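You operate a simulated robot arm through the tools that you are given. There is no shell and no other tool. Be economical: measure what you need, move in short steps, check, and stop when the job is done.

The job below is to be done with a simulated robot arm. You get a single attempt, and the scene is never put back.

## Task
Move the filled cap to the dark board and flare the silver one from the pale board.
Fine: shut the valve first; wind the press up again and leave the new cap under it.
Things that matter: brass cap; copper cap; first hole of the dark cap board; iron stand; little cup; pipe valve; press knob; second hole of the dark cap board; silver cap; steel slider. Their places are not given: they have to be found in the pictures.

The check looks at the end state, three seconds after you hand in, the way a careful person would. Anything else that was tipped, shoved, dropped, spilled or broken makes it a failure. A push-on lid holds only when it is set on centred and level and pressed home; a screw cap is set on level and turned clockwise until tight.

## Robot
A 6-joint arm with a two-finger parallel gripper, fixed in place. Base frame: the origin is at the foot of the arm, x ahead of it, y to its left, z up; the work surface is at about z = 0.78. Readings come in m, rad, newtons and seconds.
With the tool pointing down near the work surface it reaches from about 0.26 to 0.68 m from the base axis. Its first joint turns from -1.152 to 1.152 rad. Payload 2.9 kg.
Tool frame: the origin (TCP) lies between the finger pads and is the grasp point; the fingertips stand 0.03 m ahead of it; z points along the fingers, y is the line along which they close. The gripper opens to 0.11 m. The fingers are 0.02 m wide and 0.01 m thick; the gripper's body (0.048 by 0.112 m) begins 0.055 m behind the TCP.
Orientation is told as [roll, pitch, yaw] about the base's x, y, z axes, in that order, counted from this pose: with the fingers straight down and closing along the base's y, the tool's x points along the base's -x, its y along +y and its z along -z.

## Interface
- The arm moves only by the tool apply_moves. Its argument "moves" is a list of rows, each an object of numbers (a shift or turn left out is 0, a gripper value left out holds the last): "ax", "ay", "az": the turn, a rotation vector about the tool's x, y, z in rad; "tx", "ty", "tz": the shift along the tool's x, y, z in m; "hand": the finger opening in m, from 0 to 0.11. In form: [{"ax": .., "ay": .., "az": .., "tx": .., "ty": .., "tz": .., "hand": ..}, ...]. A call has 1 to 12 rows; each row shifts and turns the commanded pose from where the row before left it, along the tool's axes as they then stand. Each row takes 0.2 s and may step no farther than 0.05 m and 0.15 rad from the row before; otherwise, or with a gripper value out of range, the whole call is refused. Where a pose cannot be reached the arm comes as near as it can. A force on the tool above 40 N (or 10 N above the force at the start of the call, whichever is more), or a blocked arm, ends the call early, and 0.2 s more pass. The fingers move at their own pace (about 0.108 m/s each) and stop on an object; they squeeze with about 39 N. The grip force told is the motor's: it shows also when the fingers shut on nothing. Time passes only in rows, and 0.2 s behind the last, so rows that do not move let the fingers close. It gives the time, the measured TCP pose, the force on the tool (base axes), the opening and the grip force at its end, in the units of the frame above (readings bear some noise), with the torque about the TCP (base axes, N m) and any sound that the robot's microphone picked up.
- Cameras (640 x 400 px; columns grow to the right, rows downward): "scene" is fixed at [0.0772, 0.4306, 1.3898]; the picture's right is [-0.77, -0.64, 0.00], its down [-0.32, 0.39, -0.86] and it looks along [0.55, -0.66, -0.50] (base axes); focal length 304 px, centre (320, 200). "wrist" rides on the gripper at [0.072, 0.017, -0.103] in the tool frame; the picture's right is [-0.23, 0.97, 0.00], its down [-0.76, -0.18, -0.62] and it looks along [-0.61, -0.14, 0.78] (tool axes); focal length 222 px, centre (320, 200).
- grab_frame(camera): a new picture of that camera. No time passes.
- probe_pixels(camera, pixels): for up to 12 pixels [column, row] of the newest picture of that camera ("zoom" is the newest enlarged one), the place [x, y, z] in the base frame of the surface seen there, good to about 0.002 m. No time passes.
- zoom(camera, box): a new picture of the part [left, top, right, bottom] of that camera's present view, enlarged. No time passes.
- job_done(): hands the job in; it is judged then, once.

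Keep the steps short. Do not move on a guess: measure, check each grasp and each placing, and mend mistakes. In all there are 80 turns and 34 pictures (those below and enlarged ones count). Leave the gripper open and the arm clear of the work at the hand-in unless told otherwise, and finish with a single line.

The tools are called after ">>>" as a command line: name --argument value ..., lists and objects as JSON in quotes. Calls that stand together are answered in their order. apply_moves: Moves the arm, as the interface text tells. Its arguments: {"type":"object","properties":{"moves":{"type":"array"}},"required":["moves"]} The other tools are called the same way: grab_frame (camera) takes a picture; probe_pixels (camera, pixels) gives the place of the surface under pixels of a picture; zoom (camera, box) takes an enlarged picture of a part of a camera's view; job_done () hands the job in.

At the start:

```text
clock: 0.0
tool_pos: [0.3763, 0.044, 1.2368]
ee_rot: [0.0, 0.001, 0.001]
ft_force: [0.4, -0.2, 0.5]
torque: [0.0, 0.03, -0.04]
opening: 0.1102
finger_force: 0.0
```

scene: 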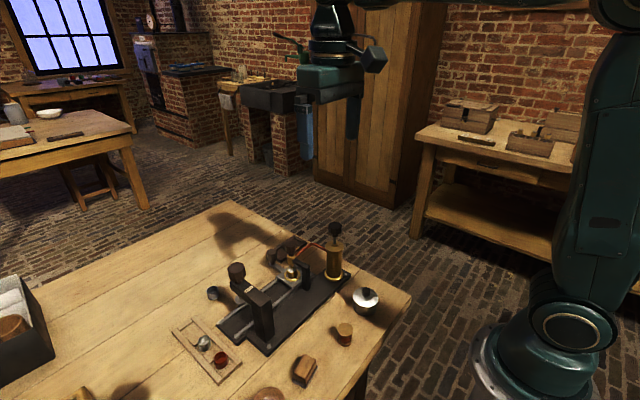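
wrist: 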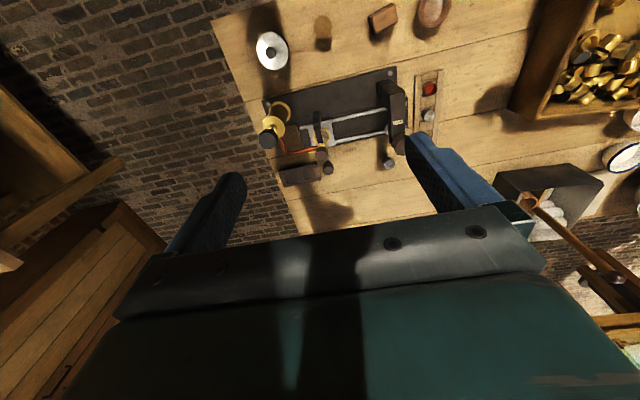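

I see a press device on the table with a brass tank, valve, slider rails and small tray. I enlarge the device in both views.

>>> zoom --camera "scene" --box '[160, 210, 400, 390]'

>>> zoom --camera "wrist" --box '[230, 50, 470, 200]'

```text
2.22 times, centred on (280, 300) of scene
```

zoom: 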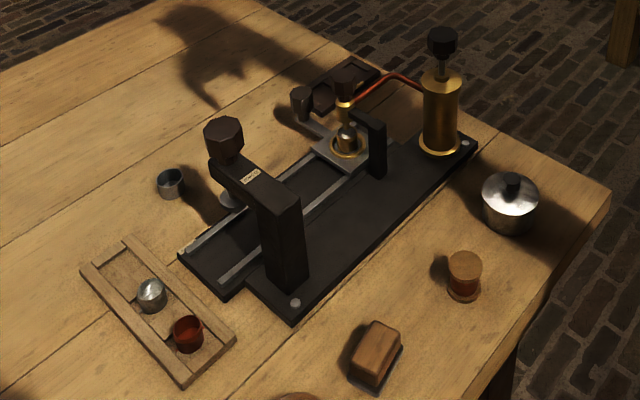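

```text
2.67 times, centred on (350, 125) of wrist
```

zoom: 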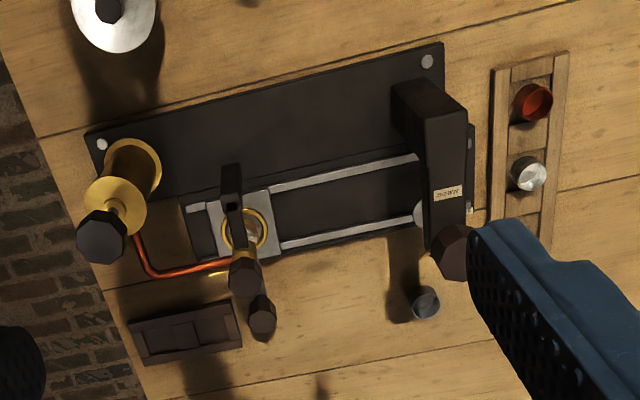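

I probe the main features in the enlarged wrist picture and the scene picture.

>>> probe_pixels --camera "zoom" --pixels '[[245, 275], [262, 315], [245, 230], [232, 175], [268, 198], [415, 212], [453, 250], [430, 100], [425, 295], [527, 172], [533, 100], [185, 335]]'

>>> probe_pixels --camera "scene" --pixels '[[237, 268], [288, 244], [273, 248], [291, 269], [334, 228], [202, 341], [221, 359], [213, 290], [300, 235], [257, 300], [268, 345], [345, 330]]'

```text
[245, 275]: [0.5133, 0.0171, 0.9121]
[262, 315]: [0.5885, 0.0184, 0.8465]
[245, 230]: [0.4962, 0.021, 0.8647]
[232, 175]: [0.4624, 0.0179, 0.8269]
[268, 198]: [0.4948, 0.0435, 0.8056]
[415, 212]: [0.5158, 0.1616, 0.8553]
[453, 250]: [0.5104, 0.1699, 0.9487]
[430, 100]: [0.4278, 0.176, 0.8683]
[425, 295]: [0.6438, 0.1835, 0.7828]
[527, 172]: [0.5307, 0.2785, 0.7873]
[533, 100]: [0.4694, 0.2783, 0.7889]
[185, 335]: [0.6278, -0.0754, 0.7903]
```

```text
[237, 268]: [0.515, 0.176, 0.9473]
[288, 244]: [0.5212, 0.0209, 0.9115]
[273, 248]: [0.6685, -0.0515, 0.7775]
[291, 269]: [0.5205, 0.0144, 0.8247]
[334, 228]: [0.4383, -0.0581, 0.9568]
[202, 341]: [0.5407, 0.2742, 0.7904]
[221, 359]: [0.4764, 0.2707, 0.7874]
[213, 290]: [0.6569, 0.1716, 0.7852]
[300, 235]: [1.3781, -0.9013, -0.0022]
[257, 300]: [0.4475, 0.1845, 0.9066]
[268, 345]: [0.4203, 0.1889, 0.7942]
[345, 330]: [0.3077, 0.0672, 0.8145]
```

The slider nest, valve (0.515,0.018,0.912), press knob (0.51,0.173,0.948) and the boards are found. I lower the arm about 0.2 m over clear space to look closer.

>>> apply_moves --moves '[{"tz": 0.04, "tx": 0.01}, {"tz": 0.04, "tx": 0.01}, {"tz": 0.04, "tx": 0.01}, {"tz": 0.04, "tx": 0.01}, {"tz": 0.04}, {}]'

>>> grab_frame --camera "wrist"

```text
clock: 1.4
tool_pos: [0.3327, 0.0427, 1.036]
ee_rot: [0.001, 0.0, -0.001]
ft_force: [0.7, 0.1, 0.0]
torque: [-0.02, 0.03, -0.04]
opening: 0.11
finger_force: 0.1
```

```text
29 pictures are left
```

wrist: 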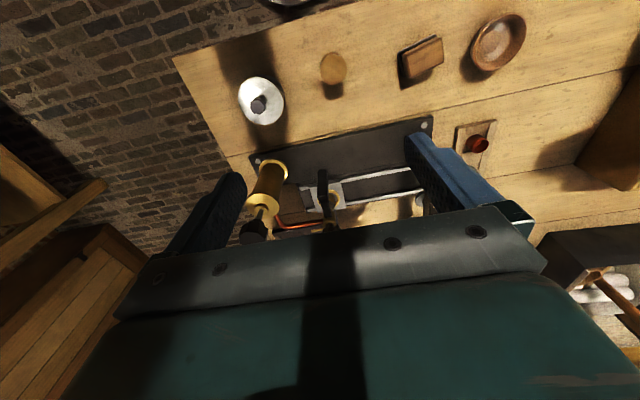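

The gripper's body hides the far half of this view, so I move 0.14 m forward (fingertips remain above the 0.96 tops).

>>> apply_moves --moves '[{"tz": -0.02, "tx": -0.03}, {"tx": -0.04}, {"tx": -0.04}, {"tx": -0.04}, {}]'

>>> grab_frame --camera "wrist"

```text
clock: 2.6
tool_pos: [0.4833, 0.0456, 1.0573]
ee_rot: [0.001, 0.001, 0.0]
ft_force: [0.6, -0.8, 0.5]
torque: [-0.02, -0.02, 0.02]
opening: 0.1101
finger_force: 0.1
```

```text
28 pictures are left
```

wrist: 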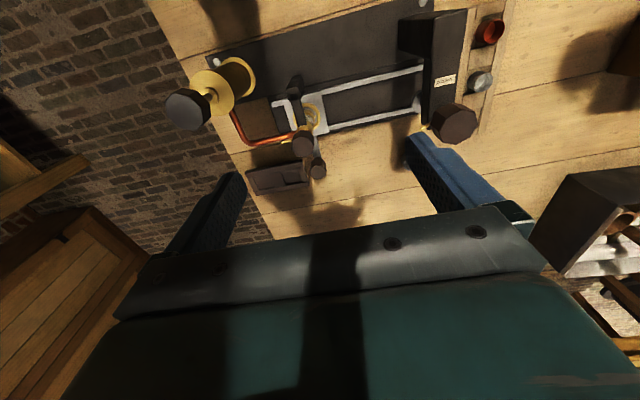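

I enlarge the valve/slider area and the press area.

>>> zoom --camera "wrist" --box '[220, 60, 380, 200]'

>>> zoom --camera "scene" --box '[210, 225, 360, 325]'

```text
2.86 times, centred on (300, 130) of wrist
```

zoom: 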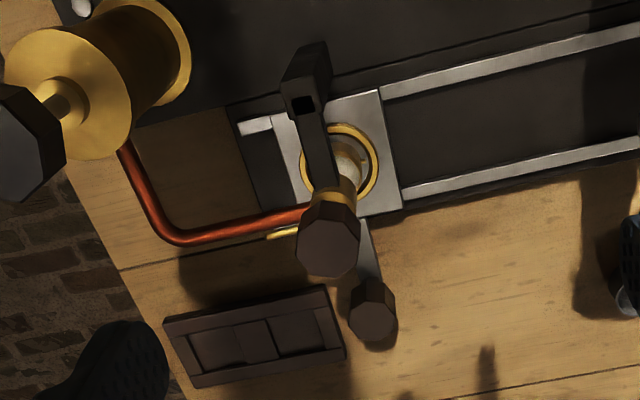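

```text
4.00 times, centred on (285, 275) of scene
```

zoom: 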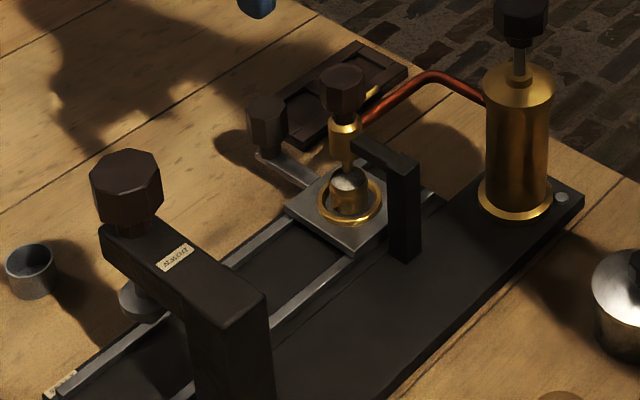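

I enlarge the label on the press, and probe valve and slider details in the scene enlargement first.

>>> probe_pixels --camera "zoom" --pixels '[[342, 75], [342, 98], [266, 105], [266, 135], [373, 92], [344, 126], [349, 180], [350, 205], [378, 205], [402, 165], [300, 170], [345, 157]]'

>>> zoom --camera "wrist" --box '[400, 50, 500, 150]'

```text
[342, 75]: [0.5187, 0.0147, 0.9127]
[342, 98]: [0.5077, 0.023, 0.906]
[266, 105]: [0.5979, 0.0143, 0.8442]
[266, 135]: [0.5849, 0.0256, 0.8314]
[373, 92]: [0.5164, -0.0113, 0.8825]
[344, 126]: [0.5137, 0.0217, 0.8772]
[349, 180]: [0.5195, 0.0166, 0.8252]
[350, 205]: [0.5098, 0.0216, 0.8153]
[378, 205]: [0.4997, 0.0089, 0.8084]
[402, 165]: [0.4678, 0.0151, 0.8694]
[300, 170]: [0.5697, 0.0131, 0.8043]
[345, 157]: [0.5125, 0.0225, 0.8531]
```

```text
4.00 times, centred on (450, 100) of wrist
```

zoom: 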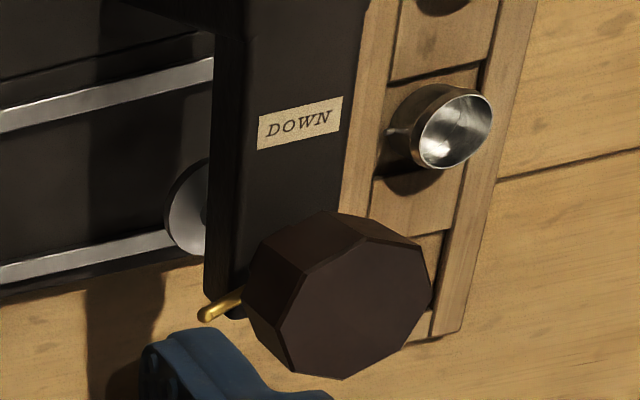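

The press has a label "DOWN" and a small brass pointer on its knob. I look for a pointer/marks on the valve, from a pose shifted so that nothing blocks it.

>>> zoom --camera "wrist" --box '[270, 70, 350, 150]'

>>> zoom --camera "scene" --box '[265, 235, 325, 285]'

```text
5.00 times, centred on (310, 110) of wrist
```

zoom: 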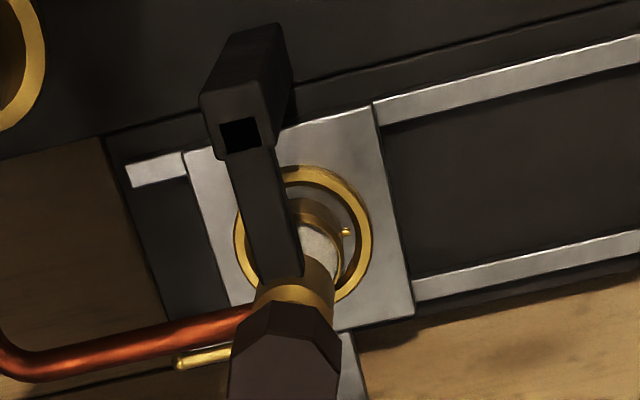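

```text
8.00 times, centred on (295, 260) of scene
```

zoom: 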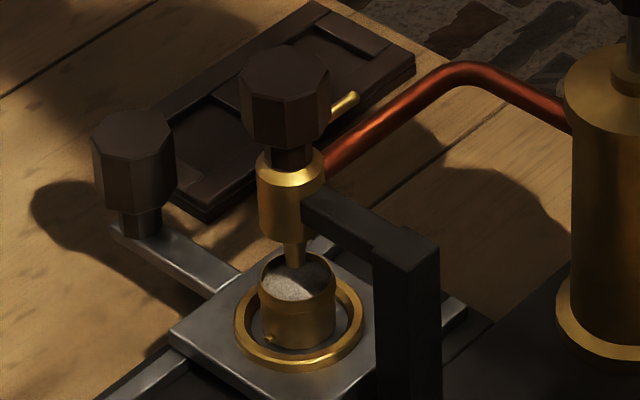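

The brass cap with powder stands in the slider's ring; the valve pointer lies along the pipe (open). I measure exact spots here.

>>> probe_pixels --camera "zoom" --pixels '[[264, 285], [332, 285], [297, 308], [295, 262], [238, 335], [358, 340], [245, 95], [327, 110], [285, 75], [97, 165], [173, 165], [298, 282]]'

```text
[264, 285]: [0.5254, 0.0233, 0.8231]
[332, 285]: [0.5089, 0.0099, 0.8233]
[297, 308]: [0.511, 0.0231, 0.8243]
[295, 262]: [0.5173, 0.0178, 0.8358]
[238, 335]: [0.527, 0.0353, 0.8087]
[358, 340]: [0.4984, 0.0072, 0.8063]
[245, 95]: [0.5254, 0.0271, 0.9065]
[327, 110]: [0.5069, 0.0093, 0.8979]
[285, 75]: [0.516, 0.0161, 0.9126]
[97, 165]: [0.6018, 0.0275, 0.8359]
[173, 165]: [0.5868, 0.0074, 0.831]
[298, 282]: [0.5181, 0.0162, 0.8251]
```

Knob centre is (0.516, 0.0175), top 0.913. I move above it and turn the hand 90° counter-clockwise (az −), so that the closing turn is back clockwise.

>>> apply_moves --moves '[{"tx": -0.033, "ty": -0.028}, {"az": -0.15}, {"az": -0.15}, {"az": -0.15}, {"az": -0.15}, {"az": -0.15}, {"az": -0.15}, {"az": -0.15}, {"az": -0.15}, {"az": -0.15}, {"az": -0.15}, {"az": -0.0708}]'

>>> grab_frame --camera "wrist"

```text
clock: 5.2
tool_pos: [0.5197, 0.0179, 1.0579]
ee_rot: [-0.001, 0.001, 1.573]
ft_force: [-0.2, 0.4, 0.4]
torque: [0.03, 0.0, -0.01]
opening: 0.1097
finger_force: 0.0
```

```text
22 pictures are left
```

wrist: 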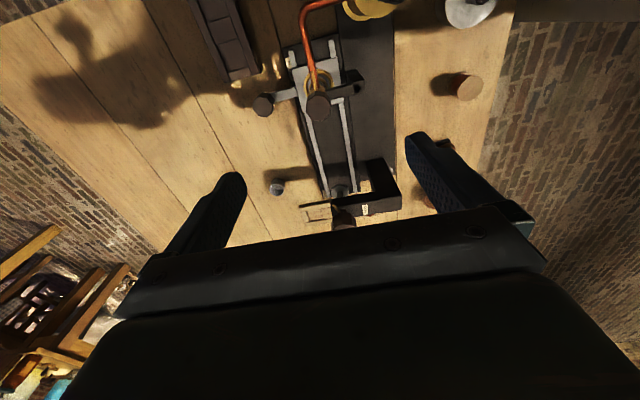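

Yaw is 1.573, over the knob. I narrow to 0.06, descend to z 0.926 and close.

>>> apply_moves --moves '[{"ty": 0.003, "hand": 0.06}, {"tz": 0.033}, {"tz": 0.033}, {"tz": 0.033}, {"tz": 0.032}, {}, {"hand": 0.0}, {"hand": 0.0}, {"hand": 0.0}]'

```text
clock: 7.2
tool_pos: [0.5175, 0.0151, 0.928]
ee_rot: [-0.013, 0.001, 1.568]
ft_force: [37.0, -1.1, -14.0]
torque: [0.0, -0.08, 0.03]
opening: 0.0275
finger_force: 45.1
```

Gripped (0.0275 wide) with a sideways force of +37 N in x, so I ease the hand toward +x.

>>> apply_moves --moves '[{"ty": -0.001}, {"ty": -0.001}, {}]'

```text
clock: 8.0
tool_pos: [0.5186, 0.0154, 0.9265]
ee_rot: [-0.005, -0.001, 1.569]
ft_force: [25.3, -7.2, -9.7]
torque: [0.25, -0.15, 0.02]
opening: 0.0276
finger_force: 44.7
```

>>> apply_moves --moves '[{"ty": -0.0015}, {"ty": -0.0015}, {}]'

```text
clock: 8.8
tool_pos: [0.5203, 0.0152, 0.9267]
ee_rot: [0.002, 0.002, 1.567]
ft_force: [5.5, -15.3, -3.4]
torque: [-0.39, -0.7, 0.01]
opening: 0.0275
finger_force: 44.8
```

Now balanced in x; a little −y easing, then I start the clockwise turn (about 40° first).

>>> apply_moves --moves '[{"tx": 0.002, "ty": -0.0005}, {"az": 0.1}, {"az": 0.1}, {"az": 0.1}, {"az": 0.1}, {"az": 0.1}, {"az": 0.1}, {"az": 0.1}]'

```text
clock: 10.6
tool_pos: [0.5203, 0.0161, 0.9275]
ee_rot: [0.001, 0.0, 0.869]
ft_force: [-10.9, 2.3, 7.1]
torque: [-0.03, -0.13, 0.66]
opening: 0.0277
finger_force: 44.8
```

It turns clockwise with 0.66 N m of resistance. I continue to 90°.

>>> apply_moves --moves '[{"az": 0.1}, {"az": 0.1}, {"az": 0.1}, {"az": 0.1}, {"az": 0.1}, {"az": 0.1}, {"az": 0.1}, {"az": 0.1}, {"az": 0.07}]'

>>> zoom --camera "scene" --box '[255, 225, 345, 285]'

```text
clock: 12.6
tool_pos: [0.5194, 0.0154, 0.9265]
ee_rot: [0.001, 0.004, 0.0]
ft_force: [-2.5, 7.0, -12.0]
torque: [-0.24, -0.31, 0.55]
opening: 0.0273
finger_force: 45.1
```

```text
6.67 times, centred on (300, 255) of scene
```

zoom: 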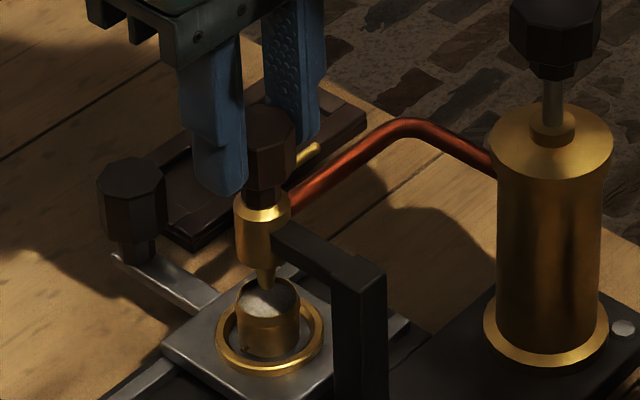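

The pointer still points toward the tank, so the knob probably slipped or is at a stop. I turn back counter-clockwise 0.5 rad and watch the torque and the knob's faces.

>>> apply_moves --moves '[{"az": -0.1}, {"az": -0.1}, {"az": -0.1}, {"az": -0.1}, {"az": -0.1}]'

>>> zoom --camera "scene" --box '[255, 225, 345, 285]'

```text
clock: 13.8
tool_pos: [0.5197, 0.0162, 0.9271]
ee_rot: [0.002, 0.002, 0.502]
ft_force: [-8.0, 10.2, -13.6]
torque: [-0.73, 0.9, 0.03]
opening: 0.0274
finger_force: 45.0
```

```text
6.67 times, centred on (300, 255) of scene
```

zoom: 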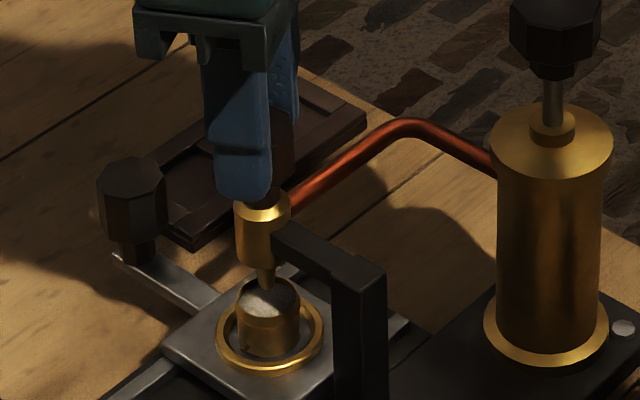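

Turning counter-clockwise goes freely (torque 0.03) and the pointer moved: the clockwise end was the open stop. I go on counter-clockwise to 90°.

>>> apply_moves --moves '[{"az": -0.1}, {"az": -0.1}, {"az": -0.1}, {"az": -0.1}, {"az": -0.1}, {"az": -0.1}, {"az": -0.1}, {"az": -0.1}, {"az": -0.1}, {"az": -0.1}, {"az": -0.07}]'

>>> zoom --camera "scene" --box '[255, 225, 345, 285]'

```text
clock: 16.2
tool_pos: [0.5199, 0.0148, 0.9264]
ee_rot: [0.003, 0.0, 1.572]
ft_force: [-7.3, 11.3, -24.6]
torque: [0.36, -0.3, 0.02]
opening: 0.0274
finger_force: 45.3
```

```text
6.67 times, centred on (300, 255) of scene
```

zoom: 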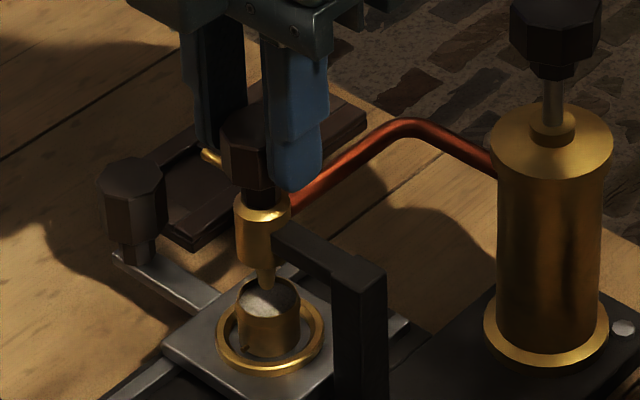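

The pointer now stands across the pipe. I try a little further to feel for the stop.

>>> apply_moves --moves '[{"az": -0.08}, {"az": -0.08}, {}]'

```text
clock: 17.0
tool_pos: [0.5209, 0.0142, 0.9277]
ee_rot: [0.001, 0.002, 1.728]
ft_force: [-12.0, -0.8, -13.2]
torque: [-0.31, 0.15, -0.21]
opening: 0.027
finger_force: 44.9
```

>>> apply_moves --moves '[{"az": -0.1}, {"az": -0.1}, {}]'

```text
clock: 17.8
tool_pos: [0.5192, 0.0154, 0.9276]
ee_rot: [0.003, -0.003, 1.931]
ft_force: [-20.3, 2.2, 1.5]
torque: [-0.09, -0.06, -0.57]
opening: 0.0274
finger_force: 44.9
```

The torque reached −0.57 (the stop, pads slipping): the valve is shut. I release, rise and turn the hand back to yaw 0.

>>> apply_moves --moves '[{"hand": 0.06}, {"hand": 0.06}, {"tz": -0.04}, {"tz": -0.04}, {"az": 0.15}, {"az": 0.15}, {"az": 0.15}, {"az": 0.15}, {"az": 0.15}, {"az": 0.15}, {"az": 0.15}, {"az": 0.15}]'

>>> apply_moves --moves '[{"az": 0.15}, {"az": 0.15}, {"az": 0.15}, {"az": 0.15}, {"az": 0.131}, {"tx": -0.035}, {"tx": -0.035}, {}]'

>>> grab_frame --camera "wrist"

```text
clock: 20.4
tool_pos: [0.5204, 0.0128, 1.0061]
ee_rot: [0.0, -0.001, 0.728]
ft_force: [0.0, 0.0, 0.1]
torque: [-0.02, 0.03, 0.04]
opening: 0.06
finger_force: 0.1
```

```text
clock: 22.2
tool_pos: [0.5894, 0.014, 1.0054]
ee_rot: [0.0, 0.0, 0.0]
ft_force: [0.5, 0.0, -0.1]
torque: [0.0, 0.02, 0.02]
opening: 0.06
finger_force: 0.0
```

```text
18 pictures are left
```

wrist: 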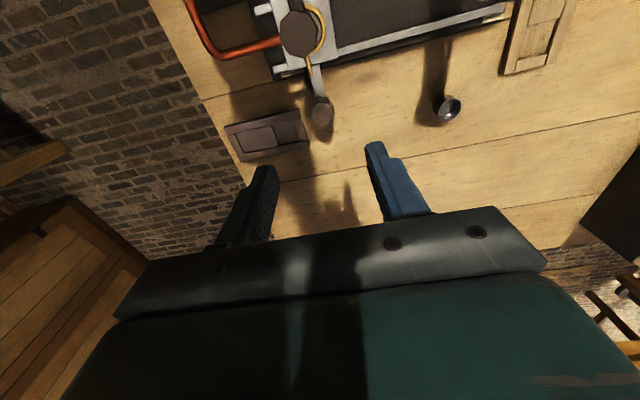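

I probe the slider knob, the dark board and the little cup in this picture.

>>> probe_pixels --camera "wrist" --pixels '[[321, 106], [312, 112], [331, 112], [248, 141], [290, 131], [270, 136], [226, 130], [303, 112], [309, 145], [238, 160], [449, 110], [259, 139]]'

>>> zoom --camera "wrist" --box '[210, 80, 350, 180]'

```text
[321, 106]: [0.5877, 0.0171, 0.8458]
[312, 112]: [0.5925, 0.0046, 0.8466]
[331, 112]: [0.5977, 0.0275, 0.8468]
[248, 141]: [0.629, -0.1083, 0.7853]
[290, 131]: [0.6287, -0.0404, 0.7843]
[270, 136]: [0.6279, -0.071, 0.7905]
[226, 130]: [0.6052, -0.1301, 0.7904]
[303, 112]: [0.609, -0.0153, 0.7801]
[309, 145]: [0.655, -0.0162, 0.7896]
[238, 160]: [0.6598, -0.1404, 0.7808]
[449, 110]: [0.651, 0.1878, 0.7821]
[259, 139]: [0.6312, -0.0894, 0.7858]
```

```text
4.00 times, centred on (280, 130) of wrist
```

zoom: 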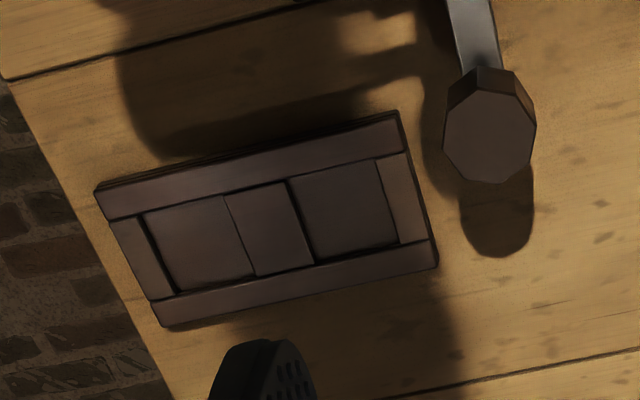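

Dark-board holes have centres about (0.629,−0.046) and (0.629,−0.106), floor z 0.785. Slider knob centre (0.595,0.016), top 0.846. I descend and grip it.

>>> apply_moves --moves '[{"tx": -0.0055, "ty": 0.002}, {"tz": 0.04}, {"tz": 0.04}, {"tz": 0.04}, {"tz": 0.026}, {}, {"hand": 0.025}, {"hand": 0.0}, {"hand": 0.0}]'

```text
clock: 24.2
tool_pos: [0.592, 0.0154, 0.861]
ee_rot: [0.0, 0.0, 0.001]
ft_force: [-0.4, 2.0, -4.8]
torque: [-0.3, -0.39, 0.09]
opening: 0.0275
finger_force: 45.1
```

Gripped (0.0275). I draw the slider gently toward +y by 0.077 m to the middle between valve and press.

>>> apply_moves --moves '[{"ty": 0.003}, {"ty": 0.005}, {"ty": 0.008}, {"ty": 0.008}, {"ty": 0.008}, {"ty": 0.008}, {"ty": 0.008}, {"ty": 0.008}, {"ty": 0.008}, {"ty": 0.007}, {"ty": 0.004}, {"ty": 0.002}]'

```text
clock: 26.8
tool_pos: [0.595, 0.0932, 0.8607]
ee_rot: [0.0, 0.006, 0.0]
ft_force: [-21.6, 1.1, 11.5]
torque: [0.38, 1.41, 0.04]
opening: 0.0275
finger_force: 45.2
```

The slider moved. I let go and rise clear, then look.

>>> apply_moves --moves '[{"hand": 0.05}, {"hand": 0.06}, {"tz": -0.04}, {"tz": -0.04}, {"tz": -0.04}, {"tz": -0.03}, {"tx": 0.03}, {"tx": 0.03}, {}]'

>>> zoom --camera "scene" --box '[225, 235, 325, 315]'

```text
clock: 28.8
tool_pos: [0.5392, 0.094, 1.0113]
ee_rot: [-0.001, 0.0, -0.001]
ft_force: [0.1, 0.5, 0.4]
torque: [0.02, -0.05, -0.02]
opening: 0.0598
finger_force: 0.0
```

```text
5.00 times, centred on (275, 275) of scene
```

zoom: 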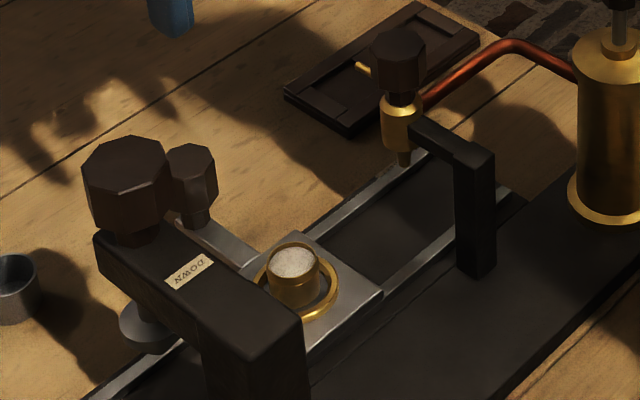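

The filled cap stands in the nest, clear of both. I probe its rim and the press's edges.

>>> probe_pixels --camera "zoom" --pixels '[[269, 267], [319, 267], [293, 247], [293, 280], [293, 262], [288, 320], [210, 250], [298, 325], [165, 190], [150, 310], [260, 262], [300, 300]]'

```text
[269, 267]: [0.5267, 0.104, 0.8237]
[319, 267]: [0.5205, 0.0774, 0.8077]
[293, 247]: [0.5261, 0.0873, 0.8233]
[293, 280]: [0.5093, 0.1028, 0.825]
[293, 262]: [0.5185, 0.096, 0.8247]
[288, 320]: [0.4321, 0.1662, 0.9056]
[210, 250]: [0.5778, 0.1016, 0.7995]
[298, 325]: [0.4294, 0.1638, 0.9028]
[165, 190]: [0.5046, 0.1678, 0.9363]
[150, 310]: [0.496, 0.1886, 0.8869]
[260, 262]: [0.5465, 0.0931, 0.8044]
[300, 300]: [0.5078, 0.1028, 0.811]
```

Cap centre (0.518,0.095), rim 0.824. I move above it and turn to close along x.

>>> apply_moves --moves '[{"tx": 0.021, "ty": 0.001}, {"az": -0.15}, {"az": -0.15}, {"az": -0.15}, {"az": -0.15}, {"az": -0.15}, {"az": -0.15}, {"az": -0.15}, {"az": -0.15}, {"az": -0.15}, {"az": -0.15}, {"az": -0.0708}]'

>>> apply_moves --moves '[{"tz": 0.04}, {"tz": 0.04}, {"tz": 0.04}, {}]'

>>> grab_frame --camera "wrist"

```text
clock: 31.4
tool_pos: [0.5157, 0.0949, 1.0116]
ee_rot: [0.0, -0.002, 1.572]
ft_force: [0.3, -0.3, -0.8]
torque: [0.01, -0.02, -0.01]
opening: 0.0602
finger_force: 0.1
```

```text
clock: 32.4
tool_pos: [0.5141, 0.0916, 0.8896]
ee_rot: [0.001, 0.001, 1.572]
ft_force: [-0.4, 0.4, 0.5]
torque: [0.02, 0.03, 0.0]
opening: 0.0598
finger_force: 0.1
```

```text
15 pictures are left
```

wrist: 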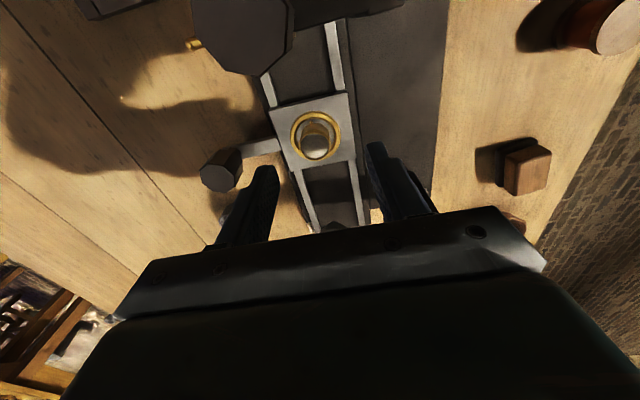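

>>> probe_pixels --camera "wrist" --pixels '[[302, 146], [327, 146], [314, 154], [314, 136], [314, 147], [292, 135], [341, 133], [316, 113], [265, 190], [374, 165], [330, 170], [222, 172]]'

```text
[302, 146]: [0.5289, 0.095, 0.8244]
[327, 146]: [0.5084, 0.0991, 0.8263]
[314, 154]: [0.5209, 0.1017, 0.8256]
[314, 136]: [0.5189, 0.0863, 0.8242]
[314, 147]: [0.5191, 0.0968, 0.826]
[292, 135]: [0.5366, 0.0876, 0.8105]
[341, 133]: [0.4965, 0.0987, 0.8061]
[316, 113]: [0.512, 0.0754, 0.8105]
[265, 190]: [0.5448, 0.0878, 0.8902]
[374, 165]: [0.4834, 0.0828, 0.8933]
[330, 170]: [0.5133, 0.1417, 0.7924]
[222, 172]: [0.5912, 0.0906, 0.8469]
```

Cap centre is (0.5187,0.0945); hand is at (0.5143,0.092). I correct, descend to z 0.842 and close gently.

>>> apply_moves --moves '[{"ty": -0.0045, "tx": -0.0015, "hand": 0.045}, {"tz": 0.02}, {"tz": 0.015}, {"tz": 0.012}, {}, {"hand": 0.03}, {"hand": 0.024}, {"hand": 0.018}, {"hand": 0.012}, {}]'

```text
clock: 34.6
tool_pos: [0.5203, 0.0952, 0.8425]
ee_rot: [0.0, 0.0, 1.57]
ft_force: [-0.1, -0.2, 0.2]
torque: [-0.03, -0.01, 0.03]
opening: 0.021
finger_force: 39.4
```

Gripped at 0.021 with no side force. I lift slowly and straight up.

>>> apply_moves --moves '[{"tz": -0.003}, {"tz": -0.006}, {"tz": -0.01}, {"tz": -0.015}, {"tz": -0.02}, {"tz": -0.02}, {"tz": -0.02}, {"tz": -0.015}, {"tz": -0.008}, {}]'

>>> zoom --camera "scene" --box '[225, 215, 325, 315]'

```text
clock: 36.8
tool_pos: [0.5187, 0.0969, 0.9614]
ee_rot: [0.0, 0.0, 1.571]
ft_force: [0.2, -0.1, -0.2]
torque: [0.01, 0.04, 0.01]
opening: 0.0211
finger_force: 39.0
```

```text
4.00 times, centred on (275, 265) of scene
```

zoom: 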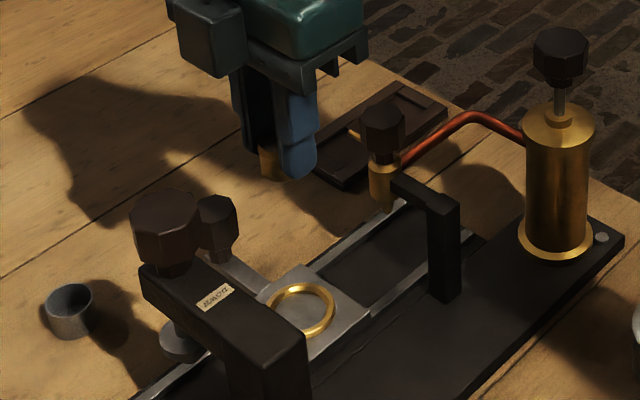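

The cap is in the fingers. I probe nest floor and the cap's bottom.

>>> probe_pixels --camera "zoom" --pixels '[[302, 310], [272, 177], [270, 160], [335, 310], [270, 310], [300, 284], [300, 336], [260, 174]]'

>>> apply_moves --moves '[{"ty": -0.01}, {"ty": -0.02}, {"ty": -0.025}, {"ty": -0.025}, {"ty": -0.02, "tx": 0.01}, {"ty": -0.01, "tx": 0.02}, {"tx": 0.025}, {"tx": 0.025}, {"tx": 0.025}, {"tx": 0.02}, {"tx": 0.013}, {"tx": 0.003}]'

```text
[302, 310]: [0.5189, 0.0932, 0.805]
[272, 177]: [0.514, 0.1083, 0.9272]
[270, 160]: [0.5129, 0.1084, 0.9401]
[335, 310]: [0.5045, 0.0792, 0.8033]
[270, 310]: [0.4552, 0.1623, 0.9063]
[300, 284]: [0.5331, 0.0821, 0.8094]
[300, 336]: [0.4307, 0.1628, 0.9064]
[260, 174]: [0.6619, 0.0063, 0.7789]
```

```text
clock: 39.4
tool_pos: [0.6298, -0.044, 0.9594]
ee_rot: [0.001, 0.001, 1.57]
ft_force: [-0.2, -0.7, -0.7]
torque: [-0.02, 0.03, 0.0]
opening: 0.0211
finger_force: 39.5
```

I am over the hole nearest the slider. Descend to z 0.85 and look.

>>> apply_moves --moves '[{"tz": 0.015}, {"tz": 0.025}, {"tz": 0.025}, {"tz": 0.025}, {"tz": 0.012}, {"tz": 0.005}, {}]'

>>> grab_frame --camera "wrist"

```text
clock: 41.0
tool_pos: [0.6298, -0.045, 0.8527]
ee_rot: [0.001, 0.0, 1.571]
ft_force: [0.0, 0.3, -0.8]
torque: [-0.02, 0.03, -0.03]
opening: 0.0211
finger_force: 39.1
```

```text
13 pictures are left
```

wrist: 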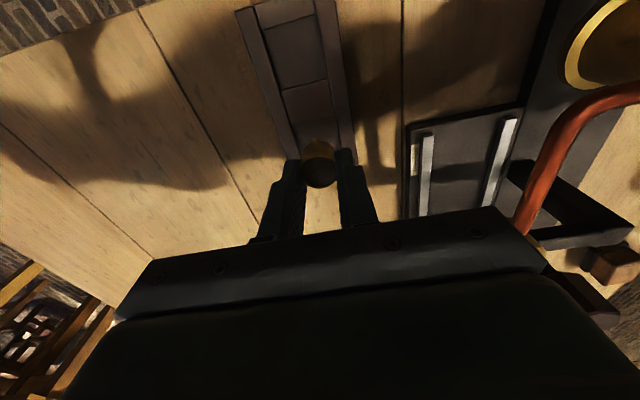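

>>> probe_pixels --camera "wrist" --pixels '[[285, 90], [325, 80], [300, 130], [274, 55], [318, 47], [315, 155], [293, 140], [333, 130], [305, 60], [281, 40]]'

>>> zoom --camera "wrist" --box '[230, 0, 390, 200]'

```text
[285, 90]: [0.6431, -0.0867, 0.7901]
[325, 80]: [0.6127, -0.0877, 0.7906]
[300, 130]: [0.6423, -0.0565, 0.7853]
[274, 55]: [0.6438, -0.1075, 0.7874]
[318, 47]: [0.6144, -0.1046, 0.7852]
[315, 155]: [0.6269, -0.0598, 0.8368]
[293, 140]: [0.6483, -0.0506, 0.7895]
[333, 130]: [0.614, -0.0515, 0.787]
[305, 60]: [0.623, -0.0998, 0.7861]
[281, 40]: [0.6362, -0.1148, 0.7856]
```

```text
2.00 times, centred on (310, 100) of wrist
```

zoom: 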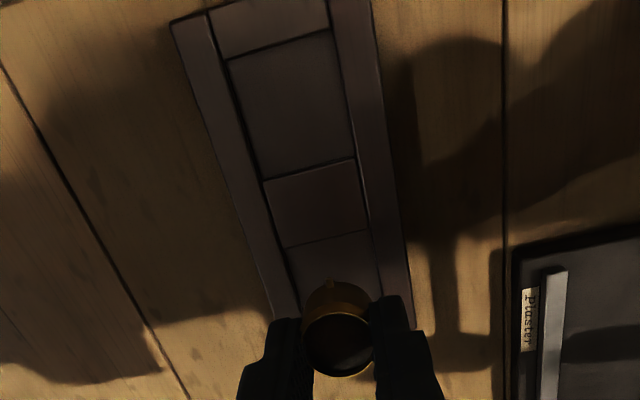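

>>> probe_pixels --camera "zoom" --pixels '[[337, 316], [337, 345], [337, 372], [305, 345], [369, 345], [330, 295], [330, 305], [290, 250], [380, 235], [330, 237], [330, 250]]'

```text
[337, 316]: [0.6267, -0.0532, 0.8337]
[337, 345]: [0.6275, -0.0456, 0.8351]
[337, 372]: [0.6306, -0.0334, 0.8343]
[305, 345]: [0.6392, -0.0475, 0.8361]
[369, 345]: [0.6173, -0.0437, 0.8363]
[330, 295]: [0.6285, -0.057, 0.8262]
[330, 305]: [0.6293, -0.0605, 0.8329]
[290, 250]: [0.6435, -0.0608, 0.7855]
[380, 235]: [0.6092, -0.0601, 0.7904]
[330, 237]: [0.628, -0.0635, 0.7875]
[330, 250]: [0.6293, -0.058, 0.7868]
```

Cap centre (0.628,−0.0455), hole spans y −0.063…−0.031: shift −y 1.5 mm and lower the 30 mm with small steps.

>>> apply_moves --moves '[{"tx": 0.0015}, {"tz": 0.008}, {"tz": 0.008}, {"tz": 0.006}, {"tz": 0.004}, {"tz": 0.002}, {"tz": 0.001}, {}]'

```text
clock: 42.8
tool_pos: [0.6288, -0.0477, 0.8244]
ee_rot: [-0.001, -0.002, 1.569]
ft_force: [-0.3, 0.4, 0.2]
torque: [0.0, 0.04, 0.03]
opening: 0.0211
finger_force: 39.3
```

>>> apply_moves --moves '[{"tz": 0.001}, {"tz": 0.001}, {}]'

```text
clock: 43.6
tool_pos: [0.6292, -0.0479, 0.8227]
ee_rot: [-0.003, 0.0, 1.571]
ft_force: [1.1, -0.3, 6.3]
torque: [-0.01, -0.07, 0.01]
opening: 0.0213
finger_force: 39.3
```

Touching the floor (6 N up). I open slowly and rise straight up.

>>> apply_moves --moves '[{"hand": 0.023}, {"hand": 0.026}, {"hand": 0.032}, {"hand": 0.04}, {"tz": -0.01}, {"tz": -0.02}, {"tz": -0.03}, {"tz": -0.04}, {"tz": -0.04}, {}]'

>>> zoom --camera "scene" --box '[235, 215, 325, 285]'

```text
clock: 45.8
tool_pos: [0.6317, -0.0455, 0.9618]
ee_rot: [-0.001, -0.001, 1.571]
ft_force: [-0.5, 0.2, -0.3]
torque: [0.0, -0.04, 0.01]
opening: 0.0401
finger_force: 0.0
```

```text
5.71 times, centred on (280, 250) of scene
```

zoom: 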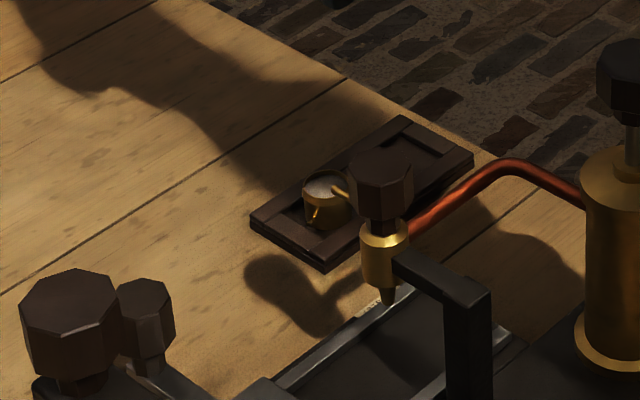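

The filled cap stands upright in the dark board. Next I rise and travel to above the silver cap (about (0.534,0.277)), turning back to yaw 0.

>>> apply_moves --moves '[{"tz": -0.045}, {"tz": -0.04}, {"tx": -0.04, "ty": 0.012}, {"tx": -0.04, "ty": 0.012}, {"tx": -0.04, "ty": 0.012}, {"tx": -0.04, "ty": 0.012}, {"tx": -0.04, "ty": 0.012}, {"tx": -0.04, "ty": 0.012}, {"tx": -0.04, "ty": 0.012}, {"tx": -0.04, "ty": 0.012}, {}]'

>>> apply_moves --moves '[{"az": 0.15}, {"az": 0.15}, {"az": 0.15}, {"az": 0.15}, {"az": 0.15}, {"az": 0.15}, {"az": 0.15}, {"az": 0.15}, {"az": 0.15}, {"az": 0.15}, {"az": 0.07}]'

>>> apply_moves --moves '[{"tz": 0.04}, {"tz": 0.04}, {"tz": 0.04}, {"tz": 0.02}, {}]'

>>> grab_frame --camera "wrist"

```text
clock: 48.2
tool_pos: [0.5312, 0.2737, 1.051]
ee_rot: [0.001, 0.001, 1.569]
ft_force: [-0.4, -0.7, 0.5]
torque: [0.0, -0.02, 0.0]
opening: 0.0401
finger_force: 0.0
```

```text
clock: 50.6
tool_pos: [0.533, 0.2724, 1.0474]
ee_rot: [0.001, 0.0, -0.002]
ft_force: [0.1, 0.2, 0.3]
torque: [-0.01, 0.0, 0.0]
opening: 0.0401
finger_force: 0.1
```

```text
clock: 51.8
tool_pos: [0.5342, 0.2723, 0.906]
ee_rot: [0.001, 0.001, 0.0]
ft_force: [-0.1, 0.2, -0.4]
torque: [0.03, 0.0, -0.01]
opening: 0.04
finger_force: 0.1
```

```text
10 pictures are left
```

wrist: 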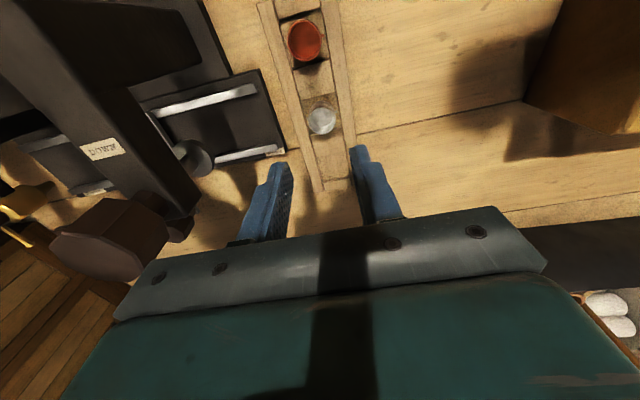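

>>> probe_pixels --camera "wrist" --pixels '[[308, 122], [335, 120], [322, 121], [321, 110], [322, 133], [150, 235], [110, 200], [270, 190], [366, 160], [310, 140], [343, 130], [160, 250]]'

```text
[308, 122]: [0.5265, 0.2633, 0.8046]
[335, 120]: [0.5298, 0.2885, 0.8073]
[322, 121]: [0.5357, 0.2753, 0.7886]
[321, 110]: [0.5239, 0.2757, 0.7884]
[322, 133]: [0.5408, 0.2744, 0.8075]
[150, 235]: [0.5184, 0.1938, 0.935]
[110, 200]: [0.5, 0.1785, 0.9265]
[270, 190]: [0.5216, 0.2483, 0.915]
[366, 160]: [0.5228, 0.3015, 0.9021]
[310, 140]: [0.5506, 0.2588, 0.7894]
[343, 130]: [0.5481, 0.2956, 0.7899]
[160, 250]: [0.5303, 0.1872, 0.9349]
```

Silver cap centre (0.530,0.276), rim 0.807. I correct by (−4, +2.5 mm), descend to 0.8235 and close slowly.

>>> apply_moves --moves '[{"tx": 0.004, "ty": 0.0025}, {"tz": 0.03}, {"tz": 0.025}, {"tz": 0.02}, {"tz": 0.007}, {}, {"hand": 0.03}, {"hand": 0.024}, {"hand": 0.018}, {"hand": 0.012}, {}]'

```text
clock: 54.2
tool_pos: [0.5295, 0.2769, 0.8259]
ee_rot: [-0.001, 0.001, -0.001]
ft_force: [0.0, -0.1, -0.3]
torque: [-0.05, 0.02, -0.02]
opening: 0.0224
finger_force: 39.1
```

Gripped at 0.0224. I lift straight up.

>>> apply_moves --moves '[{"tz": -0.005}, {"tz": -0.015}, {"tz": -0.03}, {"tz": -0.04}, {"tz": -0.045}, {"tz": -0.045}, {"tz": -0.04}, {}]'

>>> apply_moves --moves '[{"az": -0.15}, {"az": -0.15}, {"az": -0.15}, {"az": -0.15}, {"az": -0.15}, {"az": -0.15}, {"az": -0.15}, {"az": -0.15}, {"az": -0.15}, {"az": -0.15}, {"az": -0.0708}]'

>>> apply_moves --moves '[{"tx": 0.03}, {"tx": 0.04}, {"tx": 0.04}, {"tx": 0.04}, {"tx": 0.025}, {"tx": 0.007, "ty": 0.011}, {}]'

>>> apply_moves --moves '[{"tz": 0.03}, {"tz": 0.04}, {"tz": 0.04}, {"tz": 0.025}, {}]'

>>> grab_frame --camera "wrist"

```text
clock: 56.0
tool_pos: [0.5293, 0.2758, 1.0474]
ee_rot: [-0.001, -0.002, -0.001]
ft_force: [0.9, 0.5, 1.2]
torque: [0.0, 0.02, 0.02]
opening: 0.0224
finger_force: 38.6
```

```text
clock: 58.4
tool_pos: [0.5287, 0.2768, 1.046]
ee_rot: [0.001, 0.0, 1.572]
ft_force: [0.7, -0.4, 0.2]
torque: [0.02, 0.01, 0.0]
opening: 0.0221
finger_force: 39.7
```

```text
clock: 60.0
tool_pos: [0.5174, 0.0948, 1.0458]
ee_rot: [0.001, 0.0, 1.571]
ft_force: [-0.2, -0.2, -0.4]
torque: [0.02, -0.02, 0.01]
opening: 0.0223
finger_force: 39.2
```

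```text
clock: 61.2
tool_pos: [0.5179, 0.0942, 0.9088]
ee_rot: [0.001, 0.0, 1.573]
ft_force: [0.0, -0.6, 0.2]
torque: [0.03, -0.01, 0.01]
opening: 0.0225
finger_force: 38.7
```

```text
9 pictures are left
```

wrist: 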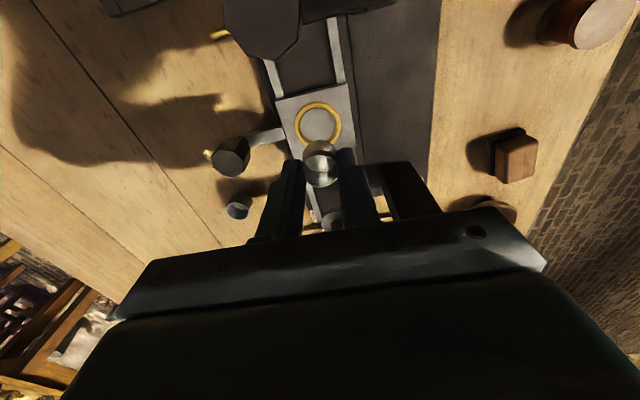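

Cap held at about (320,165), nest ring below at (318,124). I probe both.

>>> probe_pixels --camera "wrist" --pixels '[[297, 127], [341, 121], [318, 103], [320, 124], [318, 144], [320, 165], [305, 166], [336, 164], [320, 180], [320, 150], [303, 125], [335, 123]]'

```text
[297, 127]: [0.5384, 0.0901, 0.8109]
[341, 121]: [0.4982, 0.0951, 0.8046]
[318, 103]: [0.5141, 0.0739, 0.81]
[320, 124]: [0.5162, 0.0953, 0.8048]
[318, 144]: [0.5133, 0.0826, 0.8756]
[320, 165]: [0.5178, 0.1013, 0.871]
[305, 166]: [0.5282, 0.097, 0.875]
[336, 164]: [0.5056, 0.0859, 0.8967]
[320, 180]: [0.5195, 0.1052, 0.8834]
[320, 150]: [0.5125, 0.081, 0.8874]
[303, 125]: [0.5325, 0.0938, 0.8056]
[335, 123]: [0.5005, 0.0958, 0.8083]
```

Ring centre (0.518,0.0944) matches the hand. I lower to about 0.849, then creep.

>>> apply_moves --moves '[{"tz": 0.02}, {"tz": 0.02}, {"tz": 0.012}, {"tz": 0.006}, {}, {"tz": 0.002}, {"tz": 0.001}, {}]'

```text
clock: 63.0
tool_pos: [0.519, 0.0934, 0.8481]
ee_rot: [0.001, 0.001, 1.57]
ft_force: [-0.3, -0.4, 0.6]
torque: [0.02, -0.01, -0.01]
opening: 0.0222
finger_force: 39.2
```

>>> apply_moves --moves '[{"tz": 0.001}, {"tz": 0.001}, {}]'

>>> apply_moves --moves '[{"tz": 0.001}, {}]'

```text
clock: 63.8
tool_pos: [0.5196, 0.0945, 0.847]
ee_rot: [0.001, -0.001, 1.571]
ft_force: [0.2, -0.1, 1.0]
torque: [0.0, -0.01, -0.01]
opening: 0.0225
finger_force: 39.2
```

```text
clock: 64.4
tool_pos: [0.52, 0.0932, 0.8464]
ee_rot: [-0.001, -0.001, 1.57]
ft_force: [-0.6, -0.3, 9.2]
torque: [0.01, 0.01, 0.0]
opening: 0.0226
finger_force: 38.5
```

Contact (9 N). I open slowly and rise, then look.

>>> apply_moves --moves '[{"hand": 0.025}, {"hand": 0.029}, {"hand": 0.035}, {"hand": 0.045}, {"tz": -0.01}, {"tz": -0.02}, {"tz": -0.03}, {"tz": -0.04}, {"tz": -0.04}, {"tz": -0.03}, {}]'

>>> zoom --camera "scene" --box '[225, 235, 325, 315]'

```text
clock: 66.8
tool_pos: [0.5209, 0.093, 1.0176]
ee_rot: [0.001, 0.001, 1.571]
ft_force: [-0.6, 0.6, -0.1]
torque: [0.01, -0.01, -0.02]
opening: 0.0449
finger_force: 0.1
```

```text
5.00 times, centred on (275, 275) of scene
```

zoom: 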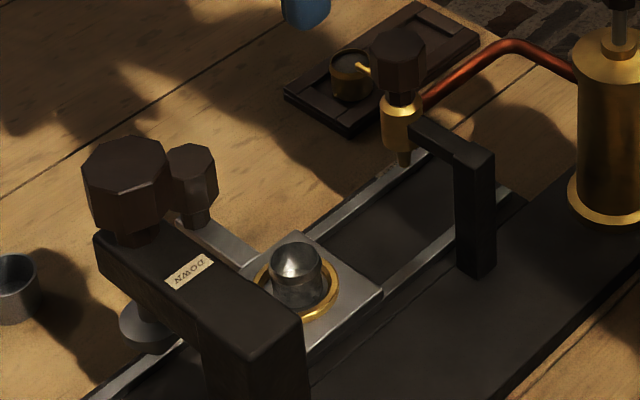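

The silver cap sits in the nest, open side up. Now I turn to yaw 0 and go to the slider knob again.

>>> apply_moves --moves '[{"az": 0.15}, {"az": 0.15}, {"az": 0.15}, {"az": 0.15}, {"az": 0.15}, {"az": 0.15}, {"az": 0.15}, {"az": 0.15}, {"az": 0.15}, {"az": 0.15}, {"az": 0.0708}]'

>>> apply_moves --moves '[{"tx": -0.035, "hand": 0.06}, {"tx": -0.038}, {"tz": 0.04}, {"tz": 0.04}, {"tz": 0.04}, {"tz": 0.035}, {}, {"hand": 0.025}, {"hand": 0.0}, {"hand": 0.0}]'

```text
clock: 69.2
tool_pos: [0.5193, 0.0939, 1.0163]
ee_rot: [0.001, -0.001, -0.002]
ft_force: [0.2, -0.1, -0.4]
torque: [0.03, 0.02, -0.03]
opening: 0.0449
finger_force: 0.0
```

```text
clock: 71.4
tool_pos: [0.594, 0.0948, 0.8618]
ee_rot: [0.0, -0.002, 0.001]
ft_force: [1.5, 1.9, -5.2]
torque: [-0.28, -0.41, -0.03]
opening: 0.0272
finger_force: 45.0
```

Gripped the slider knob. I draw it gently +y by 0.064.

>>> apply_moves --moves '[{"ty": 0.003}, {"ty": 0.005}, {"ty": 0.007}, {"ty": 0.008}, {"ty": 0.008}, {"ty": 0.008}, {"ty": 0.008}, {"ty": 0.007}, {"ty": 0.006}, {"ty": 0.004}, {}]'

>>> apply_moves --moves '[{"ty": 0.003}, {"ty": 0.003}, {"ty": 0.002}, {"ty": 0.002}, {}]'

```text
clock: 73.8
tool_pos: [0.594, 0.1582, 0.8639]
ee_rot: [0.001, -0.005, 0.001]
ft_force: [21.0, -0.3, 6.9]
torque: [-0.38, -0.4, -0.19]
opening: 0.0274
finger_force: 45.4
```

```text
clock: 75.0
tool_pos: [0.5946, 0.1692, 0.8634]
ee_rot: [0.003, -0.007, 0.0]
ft_force: [24.5, -1.1, 4.0]
torque: [-0.35, -0.52, -0.05]
opening: 0.0274
finger_force: 44.9
```

No stop yet at y 0.169. I look at how the cap sits beneath the press pad.

>>> zoom --camera "scene" --box '[210, 250, 290, 330]'

```text
5.00 times, centred on (250, 290) of scene
```

zoom: 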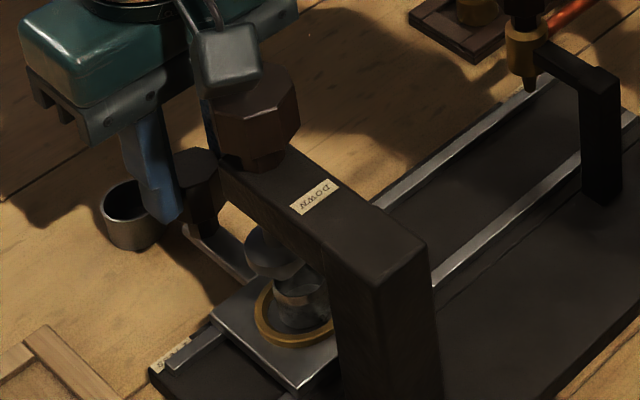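

>>> probe_pixels --camera "zoom" --pixels '[[247, 255], [275, 268], [302, 265], [300, 290], [275, 290], [325, 283], [258, 310], [295, 345], [215, 125], [300, 105], [250, 160], [258, 90]]'

```text
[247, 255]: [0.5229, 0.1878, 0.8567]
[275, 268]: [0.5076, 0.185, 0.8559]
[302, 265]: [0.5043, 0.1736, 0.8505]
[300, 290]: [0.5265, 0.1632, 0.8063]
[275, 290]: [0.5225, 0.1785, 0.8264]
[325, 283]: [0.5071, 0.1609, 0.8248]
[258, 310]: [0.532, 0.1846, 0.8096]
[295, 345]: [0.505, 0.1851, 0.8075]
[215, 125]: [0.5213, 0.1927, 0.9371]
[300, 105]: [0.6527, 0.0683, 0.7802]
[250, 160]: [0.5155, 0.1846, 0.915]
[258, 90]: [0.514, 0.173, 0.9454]
```

Press axis seems near y≈0.175, cap is at ≈0.170. I creep on to feel for the end stop.

>>> apply_moves --moves '[{"ty": 0.0015}, {"ty": 0.0015}, {}]'

>>> apply_moves --moves '[{"ty": 0.0015}, {"ty": 0.0015}, {}]'

```text
clock: 75.8
tool_pos: [0.594, 0.1721, 0.863]
ee_rot: [0.001, -0.006, 0.001]
ft_force: [25.4, -0.8, 1.2]
torque: [-0.36, -0.64, -0.11]
opening: 0.0274
finger_force: 44.3
```

```text
clock: 76.6
tool_pos: [0.5944, 0.1746, 0.8623]
ee_rot: [0.003, -0.007, 0.001]
ft_force: [25.3, -0.1, 2.7]
torque: [-0.34, -0.64, -0.13]
opening: 0.0276
finger_force: 44.9
```

>>> apply_moves --moves '[{"ty": 0.0015}, {"ty": 0.0015}, {}]'

>>> apply_moves --moves '[{"ty": 0.0015}, {}]'

```text
clock: 77.4
tool_pos: [0.5943, 0.1745, 0.8634]
ee_rot: [0.002, -0.008, -0.004]
ft_force: [25.7, -11.9, 1.8]
torque: [-0.67, -1.26, -0.05]
opening: 0.0274
finger_force: 44.8
```

```text
clock: 78.0
tool_pos: [0.5934, 0.1756, 0.8626]
ee_rot: [0.0, -0.004, -0.007]
ft_force: [21.4, -22.1, 7.5]
torque: [-0.21, -1.13, 0.02]
opening: 0.0273
finger_force: 45.4
```

The end stop is at y≈0.175, which agrees with the press axis. I unload the push, release, rise, and go above the press knob (0.515,0.175).

>>> apply_moves --moves '[{"ty": -0.0025}, {"hand": 0.04}, {"hand": 0.06}, {"tz": -0.04}, {"tz": -0.04}, {"tz": -0.04}, {"tz": -0.04}, {"tx": 0.04, "ty": 0.002}, {"tx": 0.039}, {}]'

>>> grab_frame --camera "wrist"

```text
clock: 80.2
tool_pos: [0.5121, 0.1781, 1.0233]
ee_rot: [-0.001, -0.002, 0.001]
ft_force: [0.1, -0.1, 0.1]
torque: [0.02, 0.03, 0.01]
opening: 0.0599
finger_force: 0.0
```

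```text
6 pictures are left
```

wrist: 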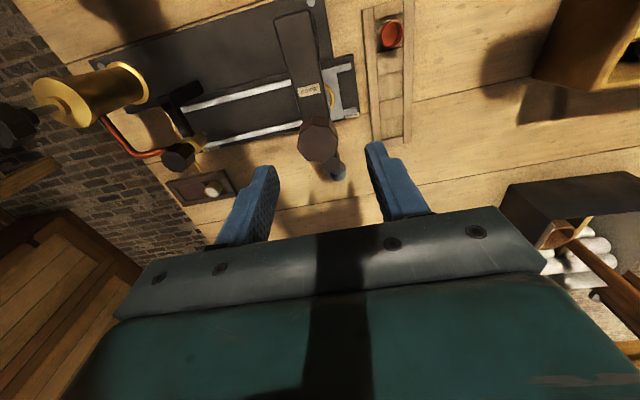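

>>> probe_pixels --camera "wrist" --pixels '[[319, 141], [300, 143], [338, 139], [318, 122], [320, 158], [319, 148], [303, 150], [335, 150]]'

```text
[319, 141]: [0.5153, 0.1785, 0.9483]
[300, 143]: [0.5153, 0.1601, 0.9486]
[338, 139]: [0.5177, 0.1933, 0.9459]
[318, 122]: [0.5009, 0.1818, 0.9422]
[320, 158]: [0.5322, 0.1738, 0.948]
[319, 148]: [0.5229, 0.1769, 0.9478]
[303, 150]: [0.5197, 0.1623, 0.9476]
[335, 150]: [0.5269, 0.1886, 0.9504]
```

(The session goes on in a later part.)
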